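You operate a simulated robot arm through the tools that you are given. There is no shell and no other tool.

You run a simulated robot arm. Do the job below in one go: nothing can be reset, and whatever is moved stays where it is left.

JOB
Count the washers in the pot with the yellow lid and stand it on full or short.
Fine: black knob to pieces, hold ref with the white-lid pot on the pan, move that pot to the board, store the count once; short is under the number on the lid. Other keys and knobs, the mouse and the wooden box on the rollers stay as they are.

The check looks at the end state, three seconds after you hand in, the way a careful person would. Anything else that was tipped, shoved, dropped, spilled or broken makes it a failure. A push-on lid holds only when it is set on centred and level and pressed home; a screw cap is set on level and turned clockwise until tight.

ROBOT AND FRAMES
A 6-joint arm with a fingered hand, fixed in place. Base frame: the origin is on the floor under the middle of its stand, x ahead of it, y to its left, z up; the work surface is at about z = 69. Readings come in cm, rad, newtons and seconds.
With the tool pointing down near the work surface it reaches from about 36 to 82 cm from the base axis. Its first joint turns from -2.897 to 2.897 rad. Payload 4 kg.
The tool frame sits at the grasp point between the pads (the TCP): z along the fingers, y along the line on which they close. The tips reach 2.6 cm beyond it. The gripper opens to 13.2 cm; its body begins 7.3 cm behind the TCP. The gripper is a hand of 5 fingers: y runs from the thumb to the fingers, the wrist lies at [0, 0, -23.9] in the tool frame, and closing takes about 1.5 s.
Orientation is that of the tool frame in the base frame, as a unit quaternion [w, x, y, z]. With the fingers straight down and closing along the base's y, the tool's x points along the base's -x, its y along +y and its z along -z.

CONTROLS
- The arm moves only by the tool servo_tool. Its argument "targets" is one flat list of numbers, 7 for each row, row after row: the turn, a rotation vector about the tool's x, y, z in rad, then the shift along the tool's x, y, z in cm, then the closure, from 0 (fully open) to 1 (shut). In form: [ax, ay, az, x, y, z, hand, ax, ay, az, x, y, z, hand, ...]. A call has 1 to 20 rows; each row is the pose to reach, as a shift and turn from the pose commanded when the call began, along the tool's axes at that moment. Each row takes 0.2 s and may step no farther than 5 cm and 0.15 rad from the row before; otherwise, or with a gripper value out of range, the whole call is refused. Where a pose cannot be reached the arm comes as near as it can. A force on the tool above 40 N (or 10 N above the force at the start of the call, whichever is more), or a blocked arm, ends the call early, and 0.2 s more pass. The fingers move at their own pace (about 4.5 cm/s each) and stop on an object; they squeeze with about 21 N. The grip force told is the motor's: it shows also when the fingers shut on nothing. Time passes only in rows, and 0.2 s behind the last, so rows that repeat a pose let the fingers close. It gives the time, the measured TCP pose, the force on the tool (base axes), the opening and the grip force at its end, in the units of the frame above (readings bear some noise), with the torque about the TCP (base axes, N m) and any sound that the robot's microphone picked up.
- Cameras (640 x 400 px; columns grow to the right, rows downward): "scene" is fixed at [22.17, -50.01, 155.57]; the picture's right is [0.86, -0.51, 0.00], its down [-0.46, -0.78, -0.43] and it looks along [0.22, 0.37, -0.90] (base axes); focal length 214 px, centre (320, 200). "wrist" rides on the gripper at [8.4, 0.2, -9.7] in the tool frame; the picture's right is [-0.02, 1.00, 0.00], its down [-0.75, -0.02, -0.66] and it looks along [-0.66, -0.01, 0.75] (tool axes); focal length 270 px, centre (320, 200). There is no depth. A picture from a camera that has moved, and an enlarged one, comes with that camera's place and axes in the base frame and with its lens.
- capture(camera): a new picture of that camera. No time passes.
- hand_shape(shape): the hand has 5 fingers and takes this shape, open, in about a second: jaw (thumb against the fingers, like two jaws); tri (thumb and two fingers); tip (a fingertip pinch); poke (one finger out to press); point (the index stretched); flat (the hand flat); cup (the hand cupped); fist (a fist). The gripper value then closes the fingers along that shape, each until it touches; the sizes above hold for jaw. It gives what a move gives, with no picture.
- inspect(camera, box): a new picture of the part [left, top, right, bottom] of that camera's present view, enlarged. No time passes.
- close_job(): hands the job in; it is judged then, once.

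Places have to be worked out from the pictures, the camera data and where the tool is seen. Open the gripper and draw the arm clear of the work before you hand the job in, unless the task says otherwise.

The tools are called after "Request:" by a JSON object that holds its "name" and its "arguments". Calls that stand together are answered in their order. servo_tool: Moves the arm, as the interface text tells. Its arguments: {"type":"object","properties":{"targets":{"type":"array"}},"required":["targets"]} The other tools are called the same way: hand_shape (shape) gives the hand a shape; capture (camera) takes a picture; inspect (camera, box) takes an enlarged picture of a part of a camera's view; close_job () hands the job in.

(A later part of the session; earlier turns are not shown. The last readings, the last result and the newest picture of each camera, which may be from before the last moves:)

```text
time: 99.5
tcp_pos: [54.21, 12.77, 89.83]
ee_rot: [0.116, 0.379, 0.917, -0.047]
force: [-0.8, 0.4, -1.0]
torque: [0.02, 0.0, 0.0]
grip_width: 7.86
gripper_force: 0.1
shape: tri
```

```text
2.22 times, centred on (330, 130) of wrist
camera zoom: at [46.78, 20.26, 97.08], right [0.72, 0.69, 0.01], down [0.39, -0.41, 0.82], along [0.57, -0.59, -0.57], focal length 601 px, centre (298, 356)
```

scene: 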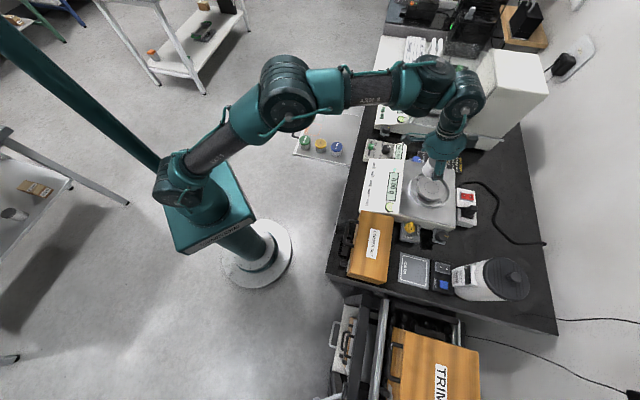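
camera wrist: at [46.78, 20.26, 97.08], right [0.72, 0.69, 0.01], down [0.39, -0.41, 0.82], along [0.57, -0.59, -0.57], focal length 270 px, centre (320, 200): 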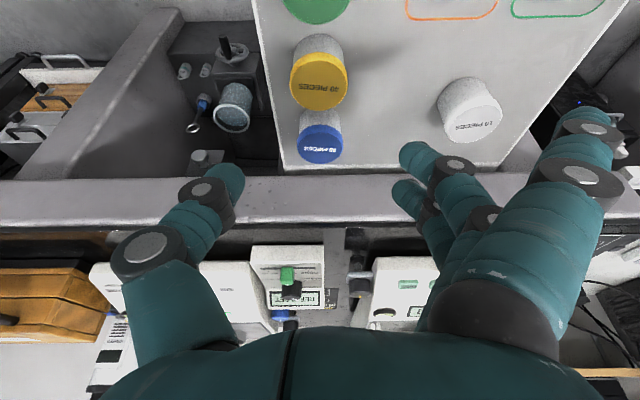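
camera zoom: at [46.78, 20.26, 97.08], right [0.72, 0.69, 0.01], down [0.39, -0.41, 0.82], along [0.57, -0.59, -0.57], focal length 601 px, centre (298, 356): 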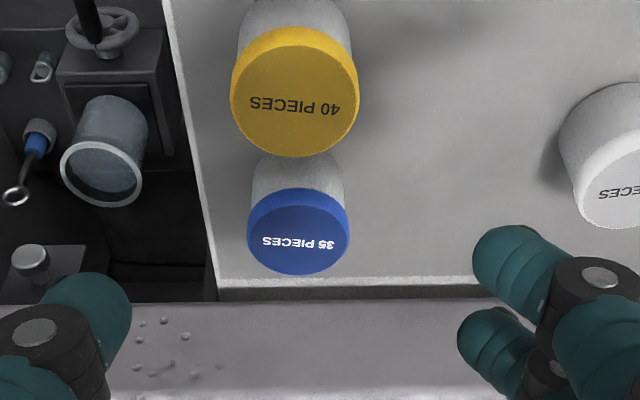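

The yellow pot is at (57.3, 9.5), lid top 73.6 (its lid says "40 PIECES"). It lies straight down my tool axis; I descend 12 cm first and check.

Request:
{"name": "servo_tool", "arguments": {"targets": [0, 0, 0, 0, -0.04, 4.0, 0.4, 0, 0, 0, 0, -0.08, 8.0, 0.4, 0, 0, 0, 0, -0.12, 12.0, 0.4, 0, 0, 0, 0, -0.12, 12.0, 0.4]}}

Request:
{"name": "capture", "arguments": {"camera": "wrist"}}

Request:
{"name": "inspect", "arguments": {"camera": "scene", "box": [280, 80, 400, 180]}}

```text
time: 100.5
tcp_pos: [56.15, 10.38, 78.1]
ee_rot: [0.116, 0.379, 0.917, -0.048]
force: [0.4, -0.9, 0.1]
torque: [-0.04, -0.02, 0.01]
grip_width: 7.85
gripper_force: 0.0
shape: tri
```

```text
taken
camera wrist: at [48.75, 18.01, 85.32], right [0.72, 0.69, 0.01], down [0.39, -0.41, 0.82], along [0.57, -0.59, -0.57], focal length 270 px, centre (320, 200)
```

wrist: 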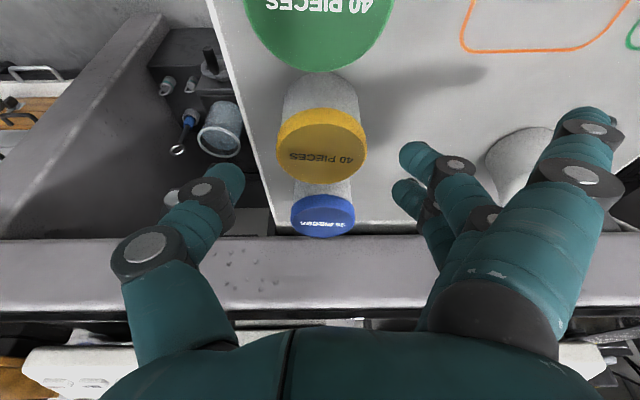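

```text
4.00 times, centred on (340, 130) of scene
camera zoom: at [22.17, -50.01, 155.57], right [0.86, -0.51, 0.0], down [-0.46, -0.78, -0.43], along [0.22, 0.37, -0.9], focal length 858 px, centre (240, 480)
```

zoom: 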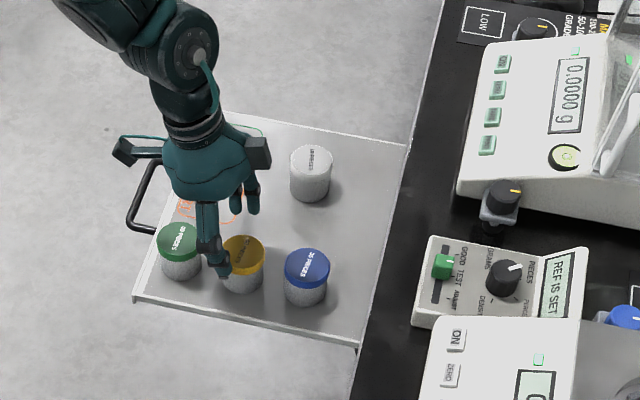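

Alignment still good, with clear gaps to the green and blue pots. I descend the last 6 cm.

Request:
{"name": "servo_tool", "arguments": {"targets": [0, 0, 0, 0, 0.1, 1.5, 0.4, 0, 0, 0, 0, 0.15, 3.0, 0.4, 0, 0, 0, 0, 0.15, 4.5, 0.4, 0, 0, 0, 0, 0.15, 5.5, 0.4, 0, 0, 0, 0, 0.15, 6.0, 0.4, 0, 0, 0, 0, 0.15, 6.0, 0.4]}}

Request:
{"name": "capture", "arguments": {"camera": "wrist"}}

Request:
{"name": "inspect", "arguments": {"camera": "scene", "box": [280, 80, 400, 180]}}

```text
time: 101.9
tcp_pos: [57.57, 9.54, 72.27]
ee_rot: [0.116, 0.378, 0.917, -0.048]
force: [0.1, 0.0, -0.9]
torque: [-0.01, 0.0, 0.02]
grip_width: 7.86
gripper_force: 0.0
shape: tri
```

```text
taken
camera wrist: at [50.11, 17.14, 79.51], right [0.72, 0.69, 0.01], down [0.39, -0.41, 0.82], along [0.57, -0.59, -0.57], focal length 270 px, centre (320, 200)
```

wrist: 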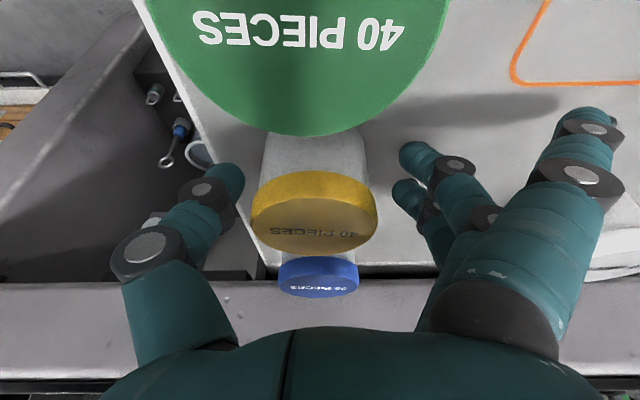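

```text
4.00 times, centred on (340, 130) of scene
camera zoom: at [22.17, -50.01, 155.57], right [0.86, -0.51, 0.0], down [-0.46, -0.78, -0.43], along [0.22, 0.37, -0.9], focal length 858 px, centre (240, 480)
```

zoom: 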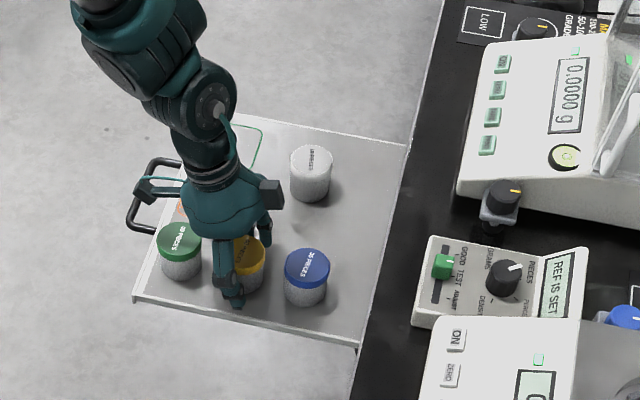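

The lid sits 0.25 cm toward the thumb; I correct this and close on the body under the lid.

Request:
{"name": "servo_tool", "arguments": {"targets": [0, 0, 0, 0, -0.25, 0, 0.4, 0, 0, 0, 0, -0.25, 0, 0.55, 0, 0, 0, 0, -0.25, 0, 0.65, 0, 0, 0, 0, -0.25, 0, 0.75, 0, 0, 0, 0, -0.25, 0, 0.85, 0, 0, 0, 0, -0.25, 0, 0.85, 0, 0, 0, 0, -0.25, 0, 0.85]}}

Request:
{"name": "capture", "arguments": {"camera": "wrist"}}

```text
time: 103.5
tcp_pos: [57.43, 9.48, 72.33]
ee_rot: [0.116, 0.38, 0.917, -0.049]
force: [0.2, 0.4, 0.1]
torque: [0.05, -0.03, 0.0]
grip_width: 4.21
gripper_force: 21.1
shape: tri
```

```text
taken
camera wrist: at [49.9, 17.0, 79.52], right [0.72, 0.69, 0.01], down [0.39, -0.41, 0.82], along [0.57, -0.59, -0.57], focal length 270 px, centre (320, 200)
```

wrist: 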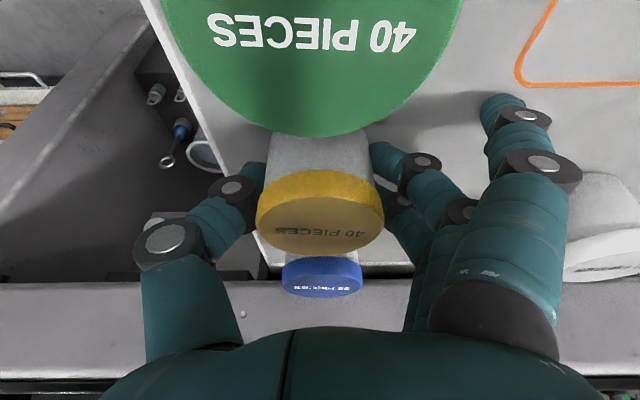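

Gripped at 21 N. I lift straight up (vertical in the base frame) to stay clear of the green and blue pots.

Request:
{"name": "servo_tool", "arguments": {"targets": [0, 0, 0, -0.25, 0, -0.97, 0.85, 0, 0, 0, -0.74, 0, -2.9, 0.85, 0, 0, 0, -1.48, 0, -5.8, 0.85, 0, 0, 0, -2.47, 0, -9.69, 0.85, 0, 0, 0, -3.46, 0, -13.57, 0.85, 0, 0, 0, -4.45, 0, -17.44, 0.85, 0, 0, 0, -4.45, 0, -17.44, 0.85]}}

Request:
{"name": "capture", "arguments": {"camera": "wrist"}}

Request:
{"name": "inspect", "arguments": {"camera": "scene", "box": [280, 80, 400, 180]}}

```text
time: 105.1
tcp_pos: [57.17, 9.31, 90.38]
ee_rot: [0.115, 0.379, 0.917, -0.047]
force: [-0.6, -0.1, -1.4]
torque: [0.01, 0.0, 0.01]
grip_width: 4.17
gripper_force: 21.5
shape: tri
```

```text
taken
camera wrist: at [49.75, 16.92, 97.64], right [0.72, 0.69, 0.01], down [0.39, -0.41, 0.82], along [0.57, -0.59, -0.57], focal length 270 px, centre (320, 200)
```

wrist: 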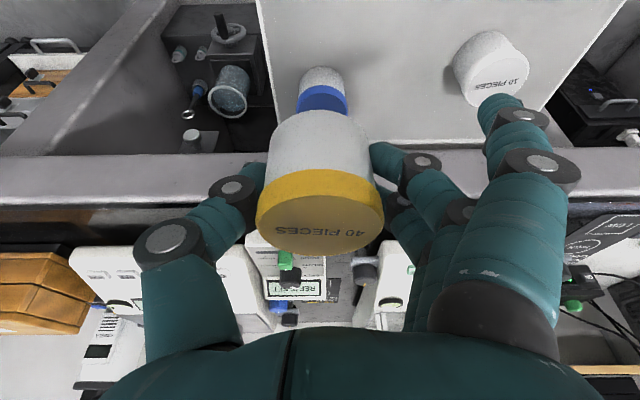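

```text
4.00 times, centred on (340, 130) of scene
camera zoom: at [22.17, -50.01, 155.57], right [0.86, -0.51, 0.0], down [-0.46, -0.78, -0.43], along [0.22, 0.37, -0.9], focal length 858 px, centre (240, 480)
```

zoom: 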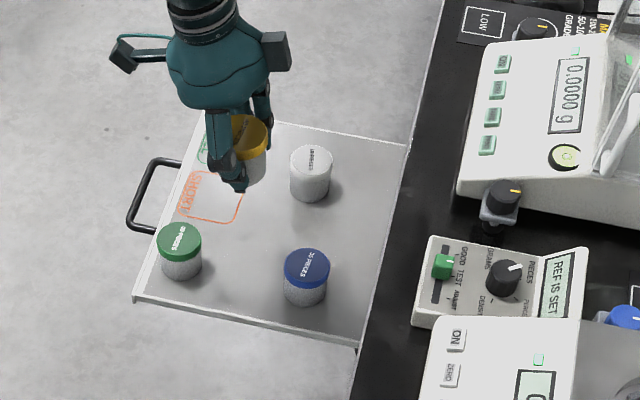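

The yellow pot is up; green and blue have not moved. I carry it by the same route back to (61, -18, 106).

Request:
{"name": "servo_tool", "arguments": {"targets": [0, 0, 0, -2.23, -1.14, -2.94, 0.85, 0, 0, 0, -4.46, -2.28, -5.88, 0.85, 0, 0, 0, -6.7, -3.43, -8.8, 0.85, 0, 0, 0, -8.93, -4.57, -11.75, 0.85, 0, 0, 0, -11.6, -6.57, -11.4, 0.85, 0, 0, 0, -14.3, -8.57, -11.05, 0.85, 0, 0, 0, -17.05, -10.57, -10.7, 0.85, 0, 0, 0, -19.8, -12.57, -10.35, 0.85, 0, 0, 0, -22.5, -14.57, -10.0, 0.85, 0, 0, 0, -25.2, -16.57, -9.66, 0.85, 0, 0, 0, -25.2, -16.57, -9.66, 0.85]}}

Request:
{"name": "capture", "arguments": {"camera": "wrist"}}

```text
time: 107.5
tcp_pos: [61.36, -17.74, 105.77]
ee_rot: [0.116, 0.379, 0.917, -0.048]
force: [0.5, 1.0, -0.2]
torque: [0.01, -0.01, 0.02]
grip_width: 4.17
gripper_force: 20.8
shape: tri
```

```text
taken
camera wrist: at [53.85, -10.2, 113.03], right [0.72, 0.69, 0.01], down [0.39, -0.41, 0.82], along [0.57, -0.59, -0.57], focal length 270 px, centre (320, 200)
```

wrist: 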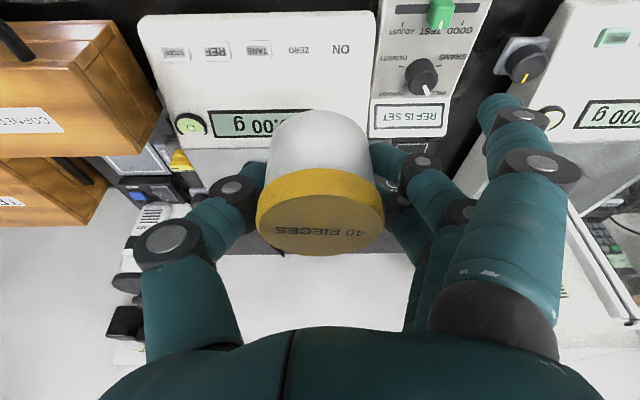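

I carry the pot out to the approach point above the pan.

Request:
{"name": "servo_tool", "arguments": {"targets": [0, 0, 0, -2.84, -0.9, 1.2, 0.85, 0, 0, 0, -5.68, -1.8, 2.4, 0.85, 0, 0, 0, -8.52, -2.7, 4.0, 0.85, 0, 0, 0, -11.36, -3.6, 5.6, 0.85, 0, 0, 0, -14.2, -4.5, 7.4, 0.85, 0, 0, 0, -17.05, -5.4, 9.3, 0.85, 0, 0, 0, -19.9, -6.31, 11.24, 0.85, 0, 0, 0, -19.9, -6.31, 11.24, 0.85]}}

Request:
{"name": "capture", "arguments": {"camera": "wrist"}}

Request:
{"name": "inspect", "arguments": {"camera": "scene", "box": [380, 130, 480, 230]}}

```text
time: 109.3
tcp_pos: [72.48, -37.93, 99.91]
ee_rot: [0.116, 0.378, 0.917, -0.048]
force: [-0.6, 0.0, -1.3]
torque: [-0.03, -0.01, -0.01]
grip_width: 4.14
gripper_force: 20.2
shape: tri
```

```text
taken
camera wrist: at [65.04, -30.27, 107.15], right [0.72, 0.69, 0.01], down [0.39, -0.41, 0.82], along [0.57, -0.59, -0.57], focal length 270 px, centre (320, 200)
```

wrist: 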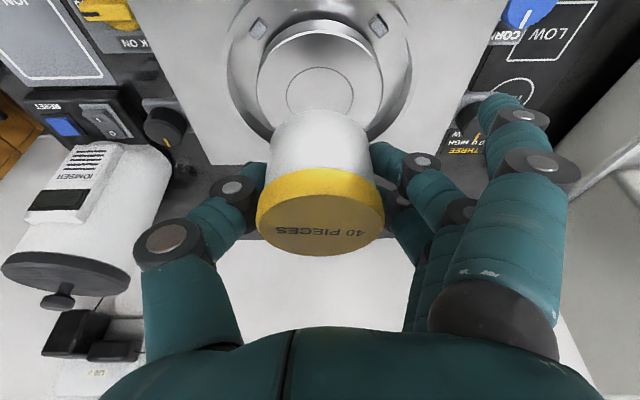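

```text
4.00 times, centred on (430, 180) of scene
camera zoom: at [22.17, -50.01, 155.57], right [0.86, -0.51, 0.0], down [-0.46, -0.78, -0.43], along [0.22, 0.37, -0.9], focal length 858 px, centre (-120, 280)
```

zoom: 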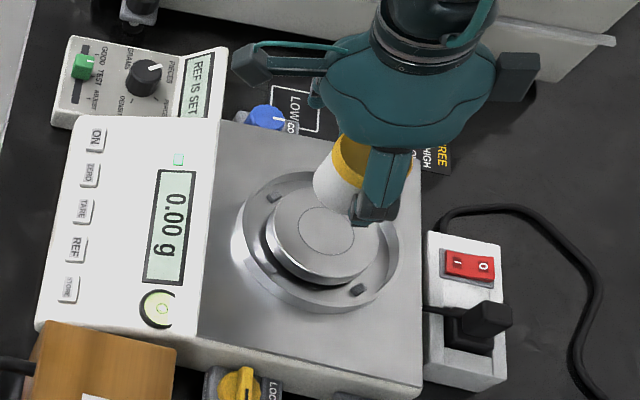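

The pan's centre mark computes to about (73.2, -38.5, 90.2). I lower to just above the pan.

Request:
{"name": "servo_tool", "arguments": {"targets": [0, 0, 0, 0.15, 0.04, 2.0, 0.85, 0, 0, 0, 0.3, 0.08, 4.0, 0.85, 0, 0, 0, 0.4, 0.1, 5.0, 0.85, 0, 0, 0, 0.44, 0.1, 5.7, 0.85, 0, 0, 0, 0.44, 0.1, 5.7, 0.85]}}

Request:
{"name": "capture", "arguments": {"camera": "wrist"}}

Request:
{"name": "inspect", "arguments": {"camera": "scene", "box": [380, 130, 480, 230]}}

```text
time: 110.5
tcp_pos: [73.15, -38.53, 94.32]
ee_rot: [0.115, 0.379, 0.917, -0.048]
force: [0.0, 0.1, -1.8]
torque: [0.02, 0.02, 0.01]
grip_width: 4.18
gripper_force: 20.8
shape: tri
```

```text
taken
camera wrist: at [65.73, -30.86, 101.56], right [0.72, 0.69, 0.01], down [0.39, -0.41, 0.82], along [0.57, -0.59, -0.57], focal length 270 px, centre (320, 200)
```

wrist: 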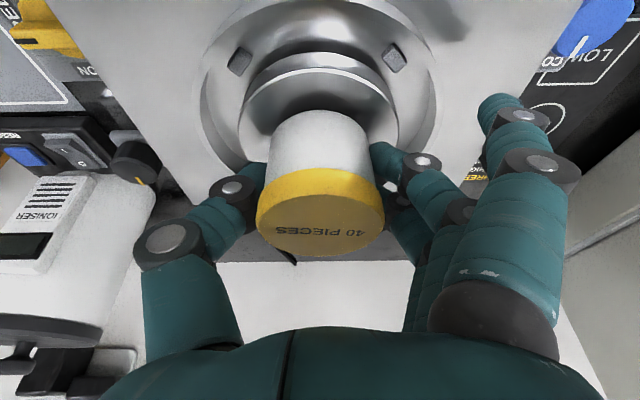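

```text
4.00 times, centred on (430, 180) of scene
camera zoom: at [22.17, -50.01, 155.57], right [0.86, -0.51, 0.0], down [-0.46, -0.78, -0.43], along [0.22, 0.37, -0.9], focal length 858 px, centre (-120, 280)
```

zoom: 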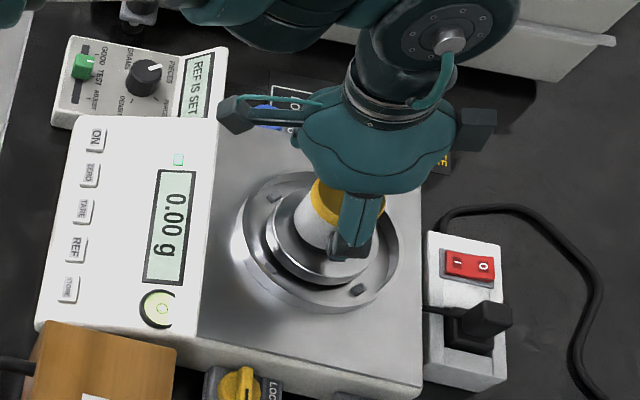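

Display still 0.00 g, so it's not touching yet. I lower gently by 0.3 cm and check.

Request:
{"name": "servo_tool", "arguments": {"targets": [0, 0, 0, 0.037, 0, 0.145, 0.85, 0, 0, 0, 0.074, 0, 0.29, 0.85]}}

Request:
{"name": "inspect", "arguments": {"camera": "scene", "box": [380, 130, 480, 230]}}

```text
time: 111.1
tcp_pos: [73.23, -38.59, 94.0]
ee_rot: [0.116, 0.379, 0.917, -0.048]
force: [0.1, -0.1, -1.0]
torque: [0.0, 0.02, 0.03]
grip_width: 4.13
gripper_force: 21.1
shape: tri
```

```text
4.00 times, centred on (430, 180) of scene
camera zoom: at [22.17, -50.01, 155.57], right [0.86, -0.51, 0.0], down [-0.46, -0.78, -0.43], along [0.22, 0.37, -0.9], focal length 858 px, centre (-120, 280)
```

zoom: 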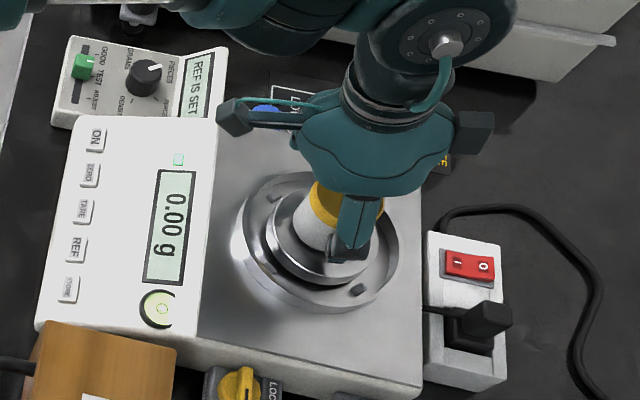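

Still 0.00 g. Another 0.1–0.2 cm.

Request:
{"name": "servo_tool", "arguments": {"targets": [0, 0, 0, 0.025, 0, 0.097, 0.85, 0, 0, 0, 0.05, 0, 0.194, 0.85]}}

Request:
{"name": "inspect", "arguments": {"camera": "scene", "box": [380, 150, 440, 210]}}

```text
time: 111.7
tcp_pos: [73.15, -38.38, 93.87]
ee_rot: [0.116, 0.378, 0.917, -0.048]
force: [0.3, -1.2, -0.4]
torque: [0.03, -0.02, 0.03]
grip_width: 4.12
gripper_force: 21.2
shape: tri
```

```text
6.67 times, centred on (410, 180) of scene
camera zoom: at [22.17, -50.01, 155.57], right [0.86, -0.51, 0.0], down [-0.46, -0.78, -0.43], along [0.22, 0.37, -0.9], focal length 1430 px, centre (-280, 333)
```

zoom: 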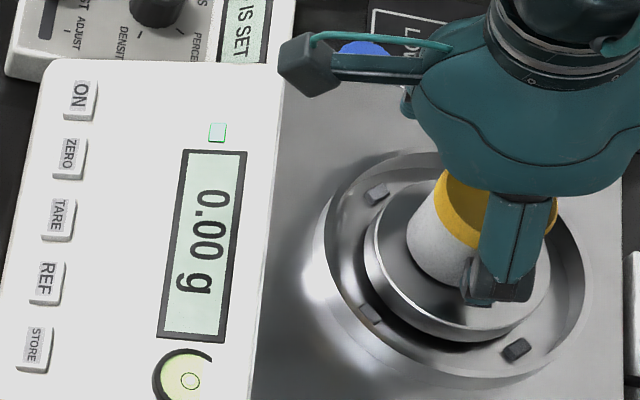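

Not touching yet. I go another 0.15 cm.

Request:
{"name": "servo_tool", "arguments": {"targets": [0, 0, 0, 0.02, 0, 0.08, 0.85, 0, 0, 0, 0.037, 0, 0.145, 0.85]}}

Request:
{"name": "inspect", "arguments": {"camera": "scene", "box": [380, 150, 440, 210]}}

```text
time: 112.3
tcp_pos: [73.04, -38.48, 93.61]
ee_rot: [0.116, 0.378, 0.917, -0.048]
force: [0.0, 0.4, -1.6]
torque: [-0.01, 0.0, 0.01]
grip_width: 4.16
gripper_force: 21.2
shape: tri
```

```text
6.67 times, centred on (410, 180) of scene
camera zoom: at [22.17, -50.01, 155.57], right [0.86, -0.51, 0.0], down [-0.46, -0.78, -0.43], along [0.22, 0.37, -0.9], focal length 1430 px, centre (-280, 333)
```

zoom: 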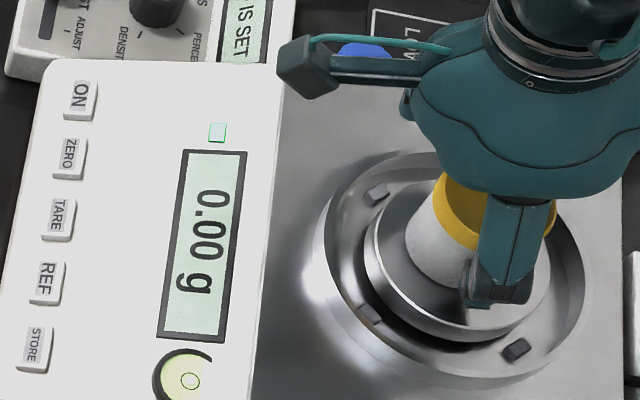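

Still zero. Another 0.15 cm, gently.

Request:
{"name": "servo_tool", "arguments": {"targets": [0, 0, 0, 0.02, 0, 0.08, 0.85, 0, 0, 0, 0.037, 0, 0.145, 0.85]}}

Request:
{"name": "inspect", "arguments": {"camera": "scene", "box": [380, 150, 440, 210]}}

Request:
{"name": "inspect", "arguments": {"camera": "wrist", "box": [220, 40, 420, 240]}}

```text
time: 112.9
tcp_pos: [73.24, -38.37, 93.66]
ee_rot: [0.116, 0.379, 0.917, -0.048]
force: [-1.1, -0.9, 2.1]
torque: [-0.02, -0.02, 0.02]
grip_width: 4.14
gripper_force: 20.8
shape: tri
```

```text
6.67 times, centred on (410, 180) of scene
camera zoom: at [22.17, -50.01, 155.57], right [0.86, -0.51, 0.0], down [-0.46, -0.78, -0.43], along [0.22, 0.37, -0.9], focal length 1430 px, centre (-280, 333)
```

zoom: 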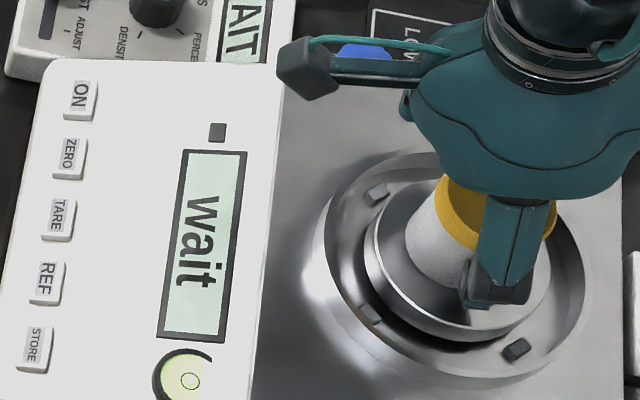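

```text
2.00 times, centred on (320, 140) of wrist
camera zoom: at [65.79, -30.89, 100.81], right [0.72, 0.69, 0.01], down [0.39, -0.41, 0.82], along [0.57, -0.59, -0.57], focal length 541 px, centre (320, 320)
```

zoom: 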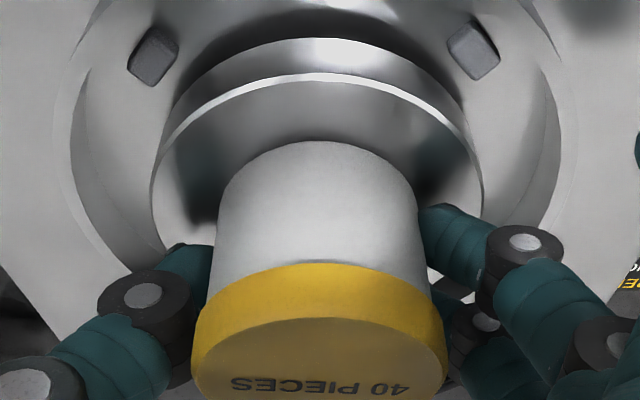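

It touches: the display says "wait" and the force is 2 N. I open the fingers here.

Request:
{"name": "servo_tool", "arguments": {"targets": [0, 0, 0, 0, 0, 0, 0.75, 0, 0, 0, 0, 0, 0, 0.62, 0, 0, 0, 0, 0, 0, 0.5, 0, 0, 0, 0, 0, 0, 0.4, 0, 0, 0, 0, 0, 0, 0.4, 0, 0, 0, 0, 0, 0, 0.4]}}

Request:
{"name": "capture", "arguments": {"camera": "wrist"}}

Request:
{"name": "inspect", "arguments": {"camera": "scene", "box": [360, 130, 480, 230]}}

```text
time: 114.3
tcp_pos: [73.3, -38.36, 93.5]
ee_rot: [0.116, 0.379, 0.917, -0.048]
force: [0.6, -0.5, 0.1]
torque: [-0.01, 0.02, -0.01]
grip_width: 7.86
gripper_force: 0.0
shape: tri
```

```text
taken
camera wrist: at [65.8, -30.89, 100.78], right [0.72, 0.69, 0.01], down [0.39, -0.41, 0.82], along [0.57, -0.59, -0.57], focal length 270 px, centre (320, 200)
```

wrist: 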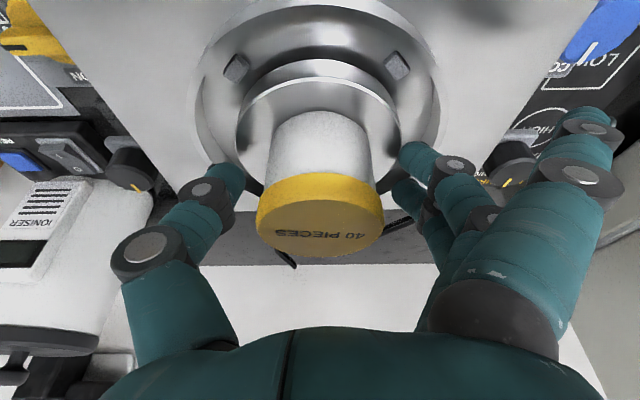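

```text
4.00 times, centred on (420, 180) of scene
camera zoom: at [22.17, -50.01, 155.57], right [0.86, -0.51, 0.0], down [-0.46, -0.78, -0.43], along [0.22, 0.37, -0.9], focal length 858 px, centre (-80, 280)
```

zoom: 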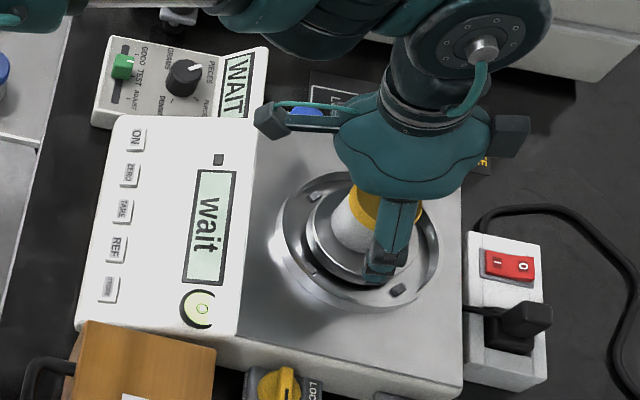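

The pot stands free on the pan. I withdraw along the tool axis, then back to (61, -18, 106).

Request:
{"name": "servo_tool", "arguments": {"targets": [0, 0, 0, 0, 0, -1.2, 0.4, 0, 0, 0, 0, 0, -3.0, 0.4, 0, 0, 0, 0, 0, -5.5, 0.4, 0, 0, 0, 1.0, 0, -8.5, 0.4, 0, 0, 0, 4.0, 0.5, -11, 0.4, 0, 0, 0, 8.0, 1.5, -13.0, 0.4, 0, 0, 0, 12.0, 3.0, -14.5, 0.4, 0, 0, 0, 15.5, 4.5, -15.5, 0.4, 0, 0, 0, 15.5, 4.5, -15.5, 0.4]}}

Request:
{"name": "inspect", "arguments": {"camera": "scene", "box": [340, 120, 460, 230]}}

Request:
{"name": "capture", "arguments": {"camera": "wrist"}}

```text
time: 116.3
tcp_pos: [63.09, -21.89, 104.67]
ee_rot: [0.115, 0.379, 0.917, -0.048]
force: [-0.2, -0.1, 0.2]
torque: [0.0, 0.0, 0.01]
grip_width: 7.84
gripper_force: 0.1
shape: tri
```

```text
3.64 times, centred on (400, 175) of scene
camera zoom: at [22.17, -50.01, 155.57], right [0.86, -0.51, 0.0], down [-0.46, -0.78, -0.43], along [0.22, 0.37, -0.9], focal length 780 px, centre (29, 291)
```

zoom: 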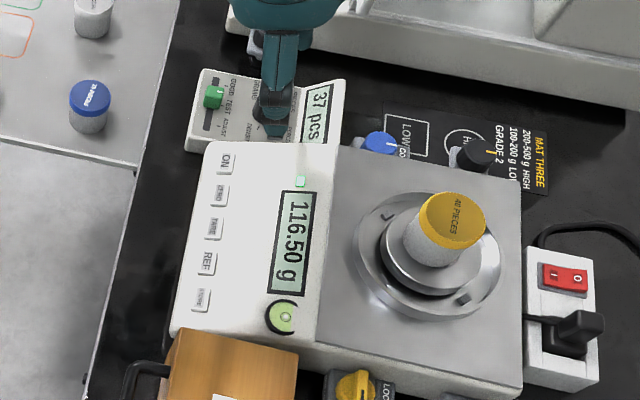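

```text
taken
camera wrist: at [55.69, -14.4, 111.89], right [0.72, 0.69, 0.01], down [0.39, -0.41, 0.82], along [0.58, -0.59, -0.57], focal length 270 px, centre (320, 200)
```

wrist: 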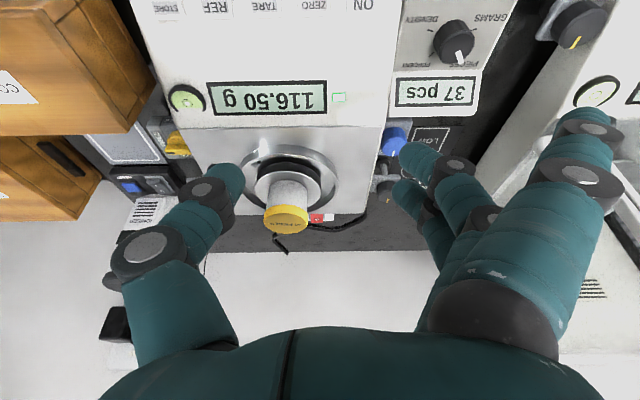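

The reading is 116.50 g and the side display shows "37 pcs" – below 40, so the pot belongs on SHORT. I zoom in to confirm, and then form "poke" for STORE.

Request:
{"name": "inspect", "arguments": {"camera": "wrist", "box": [200, 60, 500, 130]}}

Request:
{"name": "hand_shape", "arguments": {"shape": "jaw"}}

Request:
{"name": "hand_shape", "arguments": {"shape": "poke"}}

Request:
{"name": "capture", "arguments": {"camera": "wrist"}}

```text
2.13 times, centred on (350, 95) of wrist
camera zoom: at [55.69, -14.4, 111.89], right [0.72, 0.69, 0.01], down [0.39, -0.41, 0.82], along [0.58, -0.59, -0.57], focal length 577 px, centre (256, 424)
```

zoom: 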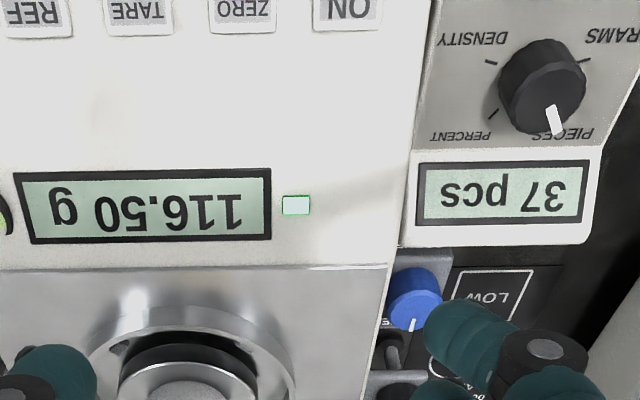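

```text
time: 117.2
tcp_pos: [63.14, -22.07, 104.61]
ee_rot: [0.116, 0.38, 0.916, -0.048]
force: [0.0, -0.5, 0.4]
torque: [-0.01, -0.01, 0.0]
grip_width: 13.18
gripper_force: 0.1
shape: jaw
```

```text
time: 118.1
tcp_pos: [63.12, -22.14, 104.58]
ee_rot: [0.116, 0.379, 0.917, -0.048]
force: [-0.1, -0.5, -0.6]
torque: [-0.01, 0.0, -0.03]
grip_width: 0.0
gripper_force: 0.1
shape: poke
```

```text
taken
camera wrist: at [55.7, -14.45, 111.88], right [0.72, 0.69, 0.01], down [0.39, -0.41, 0.82], along [0.57, -0.59, -0.57], focal length 270 px, centre (320, 200)
```

wrist: 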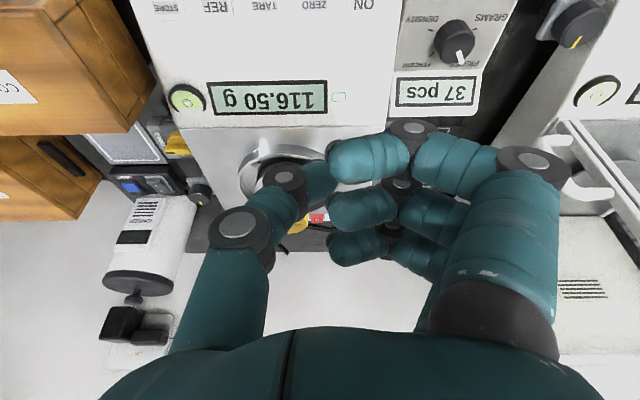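

37 pcs confirmed. I bring the hand upright and the thumb tip to above STORE, (53.2, -30.5, 93).

Request:
{"name": "servo_tool", "arguments": {"targets": [0, 0.05, 0, 0.78, -2.58, 2.0, 0, 0, 0.1, 0, 1.57, -5.16, 4.2, 0, 0, 0.15, 0, 2.35, -7.74, 6.5, 0, 0, 0.2, 0, 3.14, -10.3, 8.7, 0, 0, 0.25, 0, 3.92, -12.9, 10.97, 0, 0, 0.25, 0, 3.92, -12.9, 10.97, 0]}}

Request:
{"name": "capture", "arguments": {"camera": "wrist"}}

Request:
{"name": "inspect", "arguments": {"camera": "scene", "box": [340, 140, 440, 240]}}

```text
time: 119.5
tcp_pos: [53.24, -30.4, 93.1]
ee_rot: [0.0, 0.381, 0.924, -0.001]
force: [-0.6, -0.2, -0.4]
torque: [0.0, 0.02, 0.0]
grip_width: 0.0
gripper_force: 0.0
shape: poke
```

```text
taken
camera wrist: at [47.26, -24.32, 102.67], right [0.72, 0.69, 0.0], down [0.52, -0.54, 0.66], along [0.46, -0.47, -0.75], focal length 270 px, centre (320, 200)
```

wrist: 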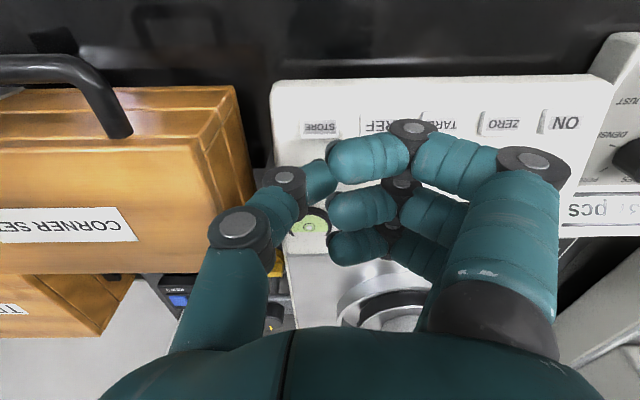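

```text
4.00 times, centred on (390, 190) of scene
camera zoom: at [22.17, -50.01, 155.57], right [0.86, -0.51, 0.0], down [-0.46, -0.78, -0.43], along [0.22, 0.37, -0.9], focal length 858 px, centre (40, 240)
```

zoom: 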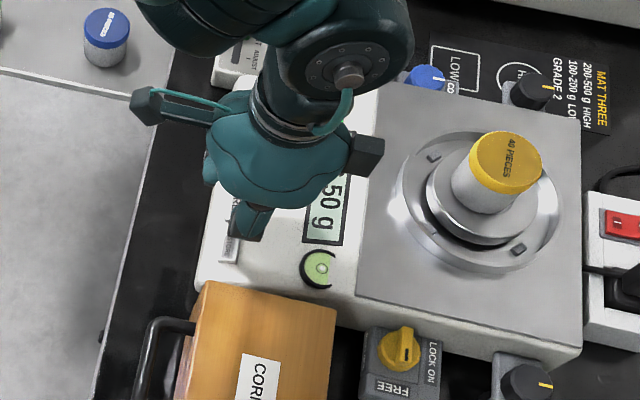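

STORE re-measures at (53.5, -30.7), right under the thumb tip; the wooden corner-set box (top 87, v < 8.3) is clear. I come down to just above the key.

Request:
{"name": "servo_tool", "arguments": {"targets": [0, 0, 0, 0, 0, 1.6, 0, 0, 0, 0, 0, 0, 3.2, 0, 0, 0, 0, 0, 0, 4.2, 0, 0, 0, 0, 0, 0, 4.5, 0]}}

Request:
{"name": "inspect", "arguments": {"camera": "scene", "box": [350, 160, 420, 230]}}

Request:
{"name": "capture", "arguments": {"camera": "wrist"}}

```text
time: 120.5
tcp_pos: [53.15, -30.37, 88.65]
ee_rot: [0.0, 0.382, 0.924, -0.001]
force: [0.3, -0.5, -0.6]
torque: [0.04, 0.0, -0.06]
grip_width: 0.0
gripper_force: 0.1
shape: poke
```

```text
5.71 times, centred on (385, 195) of scene
camera zoom: at [22.17, -50.01, 155.57], right [0.86, -0.51, 0.0], down [-0.46, -0.78, -0.43], along [0.22, 0.37, -0.9], focal length 1226 px, centre (-51, 229)
```

zoom: 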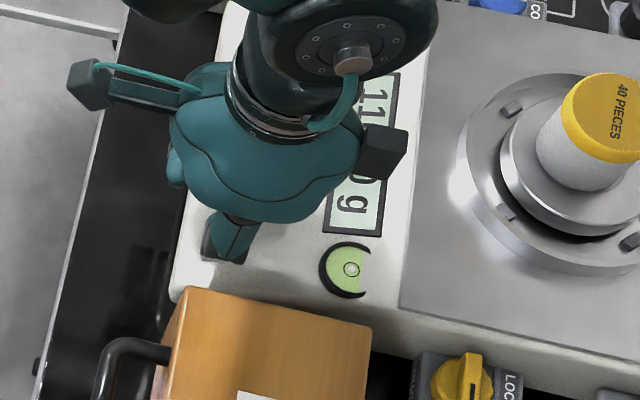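

```text
taken
camera wrist: at [47.17, -24.28, 98.21], right [0.72, 0.69, 0.0], down [0.52, -0.54, 0.66], along [0.46, -0.47, -0.75], focal length 270 px, centre (320, 200)
```

wrist: 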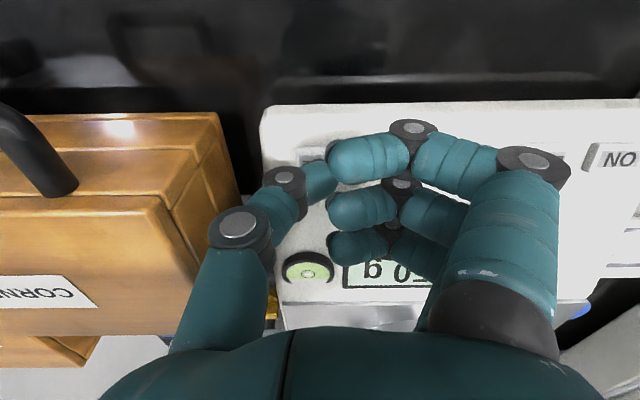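

I press STORE in one stroke – down 0.7 cm – and lift again in the same call, so it is a single short press.

Request:
{"name": "servo_tool", "arguments": {"targets": [0, 0, 0, 0, 0, 0.25, 0, 0, 0, 0, 0, 0, 0.5, 0, 0, 0, 0, 0, 0, 0.75, 0, 0, 0, 0, 0, 0, 0.75, 0, 0, 0, 0, 0, 0, -0.5, 0, 0, 0, 0, 0, 0, -2.0, 0]}}

Request:
{"name": "inspect", "arguments": {"camera": "scene", "box": [340, 120, 460, 230]}}

Request:
{"name": "inspect", "arguments": {"camera": "wrist", "box": [520, 140, 640, 300]}}

```text
time: 121.9
tcp_pos: [53.13, -30.32, 90.57]
ee_rot: [0.0, 0.382, 0.924, 0.0]
force: [0.5, -0.2, -0.6]
torque: [-0.02, -0.01, -0.01]
grip_width: 0.02
gripper_force: 0.1
shape: poke
heard: click
```

```text
3.64 times, centred on (400, 175) of scene
camera zoom: at [22.17, -50.01, 155.57], right [0.86, -0.51, 0.0], down [-0.46, -0.78, -0.43], along [0.22, 0.37, -0.9], focal length 780 px, centre (29, 291)
```

zoom: 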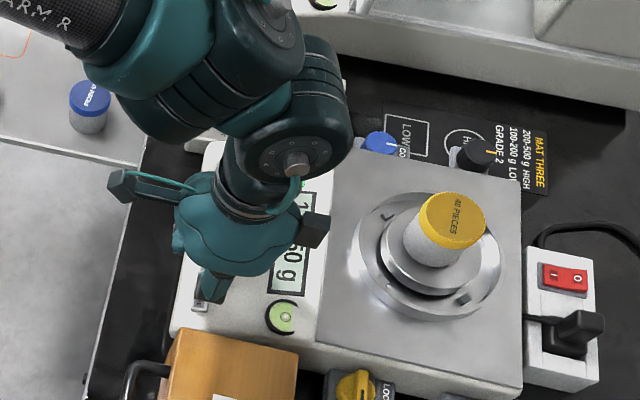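

```text
2.50 times, centred on (580, 220) of wrist
camera zoom: at [47.21, -24.31, 100.23], right [0.72, 0.69, 0.0], down [0.52, -0.54, 0.66], along [0.46, -0.47, -0.75], focal length 676 px, centre (-330, 150)
```

zoom: 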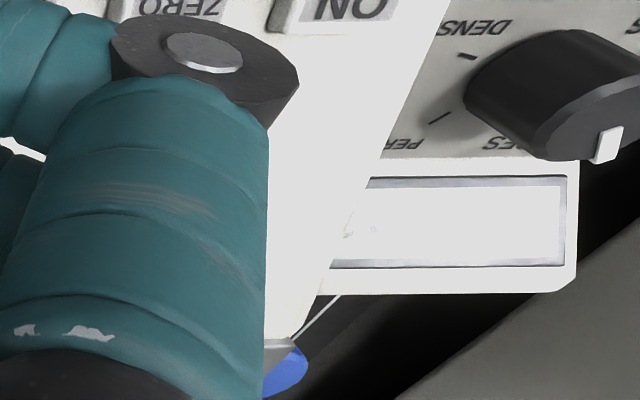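

A single click. I lift away and read the side display.

Request:
{"name": "servo_tool", "arguments": {"targets": [0, 0, 0, 0, 0, -3, 0, 0, 0, 0, 1, 2, -6, 0, 0, 0, 0, 2, 5, -9, 0, 0, 0, 0, 2, 9, -12, 0, 0, 0, 0, 2, 9, -12, 0]}}

Request:
{"name": "capture", "arguments": {"camera": "wrist"}}

Request:
{"name": "inspect", "arguments": {"camera": "scene", "box": [340, 120, 460, 230]}}

```text
time: 123.1
tcp_pos: [58.14, -22.4, 102.61]
ee_rot: [0.001, 0.382, 0.924, 0.0]
force: [-0.3, 0.9, -0.3]
torque: [-0.03, -0.02, 0.04]
grip_width: 0.0
gripper_force: 0.1
shape: poke
```

```text
taken
camera wrist: at [52.17, -16.32, 112.3], right [0.72, 0.69, 0.0], down [0.52, -0.54, 0.66], along [0.46, -0.47, -0.75], focal length 270 px, centre (320, 200)
```

wrist: 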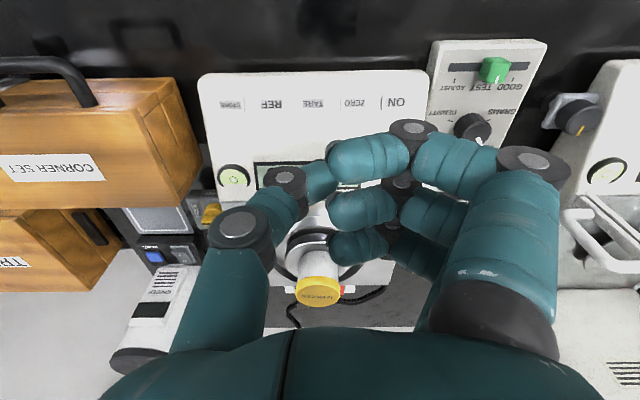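

```text
3.64 times, centred on (400, 175) of scene
camera zoom: at [22.17, -50.01, 155.57], right [0.86, -0.51, 0.0], down [-0.46, -0.78, -0.43], along [0.22, 0.37, -0.9], focal length 780 px, centre (29, 291)
```

zoom: 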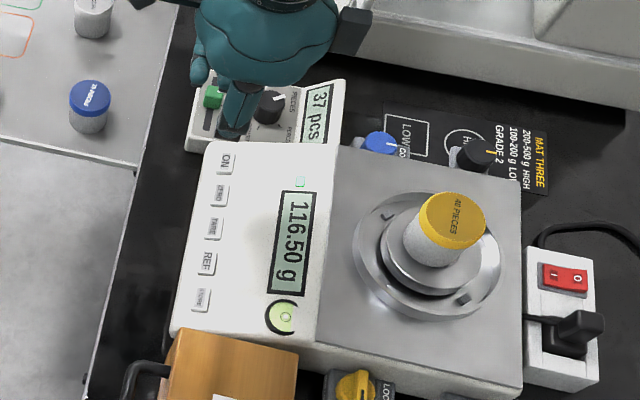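

The display shows "37 pcs" again after the single click, with all other controls unchanged. Now I open the hand ("jaw", then "tri") and put in the 0.25 rad tilt at the good pose near (62, -20, 106).

Request:
{"name": "hand_shape", "arguments": {"shape": "jaw"}}

Request:
{"name": "hand_shape", "arguments": {"shape": "tri"}}

Request:
{"name": "servo_tool", "arguments": {"targets": [0, -0.05, 0, -0.21, 0.89, -0.68, 0.2, 0, -0.1, 0, -0.42, 1.78, -1.36, 0.3, 0, -0.15, 0, -0.64, 2.67, -2.04, 0.4, 0, -0.2, 0, -0.85, 3.56, -2.72, 0.4, 0, -0.25, 0, -1.06, 4.45, -3.4, 0.4, 0, -0.25, 0, -1.06, 4.45, -3.4, 0.4]}}

Request:
{"name": "inspect", "arguments": {"camera": "wrist", "box": [180, 60, 500, 260]}}

```text
time: 124.0
tcp_pos: [58.11, -22.47, 102.6]
ee_rot: [0.001, 0.382, 0.924, 0.0]
force: [0.7, -0.1, -0.5]
torque: [-0.03, -0.01, 0.03]
grip_width: 13.2
gripper_force: 0.0
shape: jaw
```

```text
time: 124.9
tcp_pos: [58.04, -22.56, 102.64]
ee_rot: [0.0, 0.382, 0.924, -0.001]
force: [-0.2, 0.5, 0.8]
torque: [0.01, 0.04, -0.02]
grip_width: 13.21
gripper_force: 0.1
shape: tri
```

```text
time: 126.3
tcp_pos: [61.87, -20.16, 106.04]
ee_rot: [0.116, 0.379, 0.917, -0.048]
force: [-0.6, 1.1, 0.6]
torque: [0.03, 0.0, 0.02]
grip_width: 7.98
gripper_force: 0.1
shape: tri
```

```text
2.00 times, centred on (340, 160) of wrist
camera zoom: at [54.45, -12.58, 113.26], right [0.72, 0.69, 0.01], down [0.39, -0.41, 0.82], along [0.57, -0.59, -0.57], focal length 541 px, centre (280, 280)
```

zoom: 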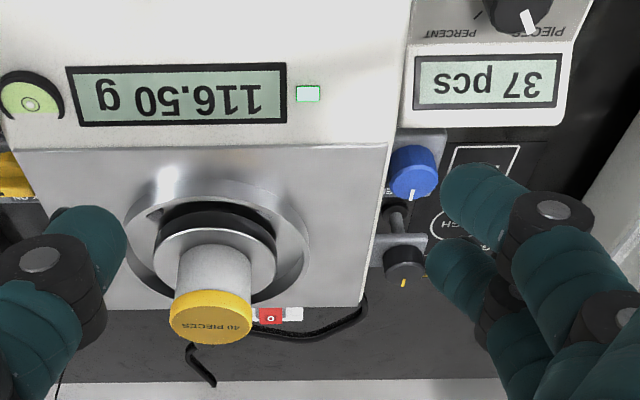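

All good. I go to the approach point above the yellow pot on the pan.

Request:
{"name": "servo_tool", "arguments": {"targets": [0, 0, 0, -2.87, -0.81, 1.5, 0.4, 0, 0, 0, -5.73, -1.62, 3.0, 0.4, 0, 0, 0, -8.6, -2.43, 4.8, 0.4, 0, 0, 0, -11.5, -3.24, 6.8, 0.4, 0, 0, 0, -14.3, -4.05, 9.0, 0.4, 0, 0, 0, -17.2, -4.85, 11.19, 0.4, 0, 0, 0, -17.2, -4.85, 11.19, 0.4]}}

Request:
{"name": "capture", "arguments": {"camera": "wrist"}}

```text
time: 127.9
tcp_pos: [72.28, -37.31, 99.4]
ee_rot: [0.117, 0.379, 0.917, -0.047]
force: [0.7, 0.6, 0.1]
torque: [-0.02, 0.04, 0.0]
grip_width: 7.99
gripper_force: 0.1
shape: tri
```

```text
taken
camera wrist: at [64.83, -29.66, 106.71], right [0.72, 0.69, 0.01], down [0.39, -0.41, 0.82], along [0.57, -0.59, -0.57], focal length 270 px, centre (320, 200)
```

wrist: 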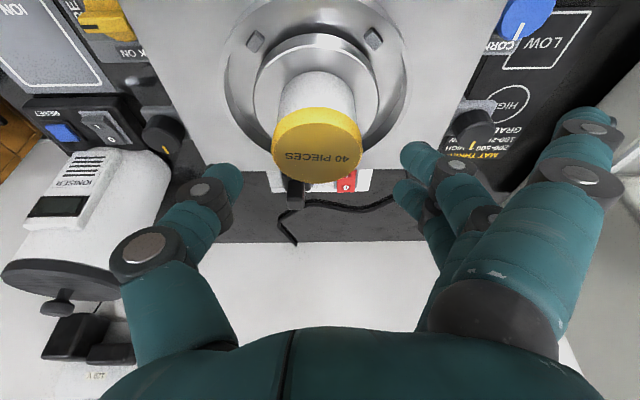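

Centred. I slide down 5.9 cm around the pot and close.

Request:
{"name": "servo_tool", "arguments": {"targets": [0, 0, 0, 0, 0, 1.5, 0.4, 0, 0, 0, 0, 0, 3.0, 0.4, 0, 0, 0, 0, 0, 4.5, 0.4, 0, 0, 0, 0, 0, 5.85, 0.4, 0, 0, 0, 0, 0, 5.85, 0.4]}}

Request:
{"name": "capture", "arguments": {"camera": "wrist"}}

```text
time: 129.1
tcp_pos: [73.27, -38.39, 93.63]
ee_rot: [0.115, 0.379, 0.917, -0.048]
force: [-0.7, 0.3, 0.5]
torque: [-0.03, 0.01, 0.01]
grip_width: 7.97
gripper_force: 0.1
shape: tri
```

```text
taken
camera wrist: at [65.9, -30.76, 100.89], right [0.72, 0.69, 0.01], down [0.39, -0.41, 0.82], along [0.57, -0.59, -0.57], focal length 270 px, centre (320, 200)
```

wrist: 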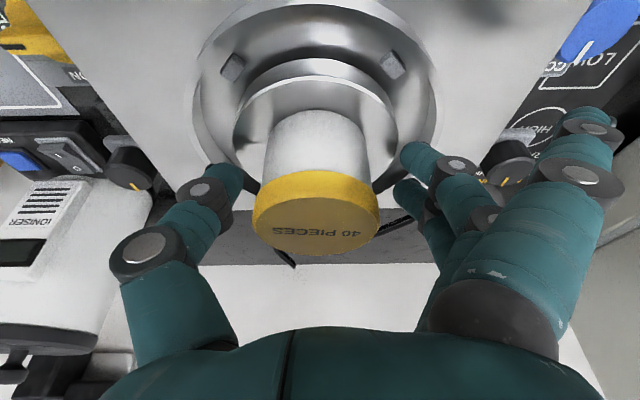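

The lid sits at (316, 225), as in the earlier grips. I close on the body.

Request:
{"name": "servo_tool", "arguments": {"targets": [0, 0, 0, 0, -0.15, 0, 0.4, 0, 0, 0, 0, -0.15, 0, 0.55, 0, 0, 0, 0, -0.15, 0, 0.65, 0, 0, 0, 0, -0.15, 0, 0.75, 0, 0, 0, 0, -0.15, 0, 0.85, 0, 0, 0, 0, -0.15, 0, 0.85, 0, 0, 0, 0, -0.15, 0, 0.85]}}

Request:
{"name": "servo_tool", "arguments": {"targets": [0, 0, 0, -0.2, 0, -0.8, 0.85, 0, 0, 0, -0.2, 0, -2.2, 0.85, 0, 0, 0, -0.1, 0, -4.0, 0.85, 0, 0, 0, 0, 0, -6.0, 0.85, 0, 0, 0, 2.0, 0.3, -8.5, 0.85, 0, 0, 0, 2.0, 0.3, -8.5, 0.85]}}

Request:
{"name": "capture", "arguments": {"camera": "wrist"}}

```text
time: 130.7
tcp_pos: [73.23, -38.45, 93.73]
ee_rot: [0.116, 0.379, 0.917, -0.048]
force: [-0.2, 0.1, 0.7]
torque: [-0.01, 0.01, 0.02]
grip_width: 4.18
gripper_force: 21.0
shape: tri
```

```text
time: 132.1
tcp_pos: [70.72, -35.06, 101.67]
ee_rot: [0.116, 0.379, 0.917, -0.048]
force: [-0.2, 0.5, -1.3]
torque: [0.01, -0.01, 0.0]
grip_width: 4.14
gripper_force: 20.8
shape: tri
```

```text
taken
camera wrist: at [63.17, -27.6, 108.89], right [0.72, 0.69, 0.01], down [0.39, -0.41, 0.82], along [0.57, -0.59, -0.57], focal length 270 px, centre (320, 200)
```

wrist: 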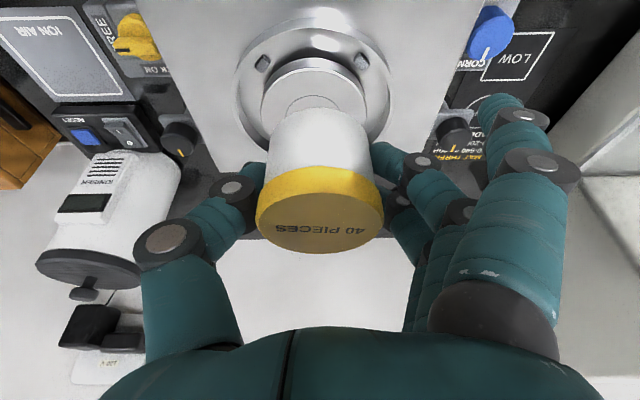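

The yellow pot is lifted. I carry it by the same route toward the board.

Request:
{"name": "servo_tool", "arguments": {"targets": [0, 0, 0, 2.87, 0.86, -1.48, 0.85, 0, 0, 0, 5.73, 1.72, -2.95, 0.85, 0, 0, 0, 8.6, 2.58, -4.43, 0.85, 0, 0, 0, 11.5, 3.44, -5.9, 0.85, 0, 0, 0, 14.3, 4.3, -7.4, 0.85, 0, 0, 0, 17.2, 5.16, -8.85, 0.85, 0, 0, 0, 19.9, 7.16, -9.2, 0.85, 0, 0, 0, 22.6, 9.16, -9.55, 0.85, 0, 0, 0, 25.3, 11.16, -9.9, 0.85, 0, 0, 0, 28.0, 13.16, -10.25, 0.85, 0, 0, 0, 30.7, 15.16, -10.6, 0.85, 0, 0, 0, 33.45, 17.16, -10.94, 0.85, 0, 0, 0, 33.45, 17.16, -10.94, 0.85]}}

Request:
{"name": "inspect", "arguments": {"camera": "scene", "box": [280, 60, 480, 220]}}

```text
time: 134.9
tcp_pos: [57.74, 1.65, 103.73]
ee_rot: [0.116, 0.379, 0.917, -0.047]
force: [-0.5, 0.0, -1.6]
torque: [-0.03, 0.02, 0.01]
grip_width: 4.14
gripper_force: 20.6
shape: tri
```

```text
2.50 times, centred on (380, 140) of scene
camera zoom: at [22.17, -50.01, 155.57], right [0.86, -0.51, 0.0], down [-0.46, -0.78, -0.43], along [0.22, 0.37, -0.9], focal length 536 px, centre (170, 350)
```

zoom: 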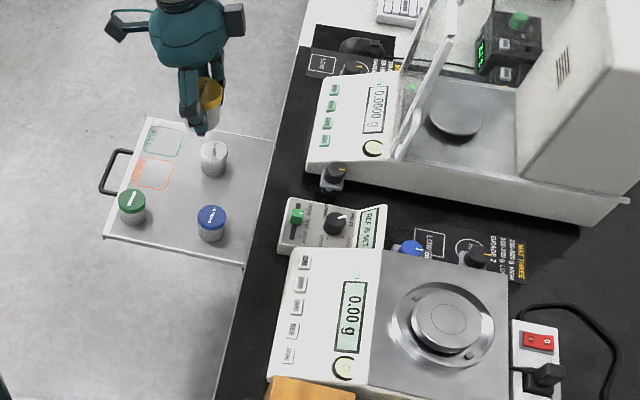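

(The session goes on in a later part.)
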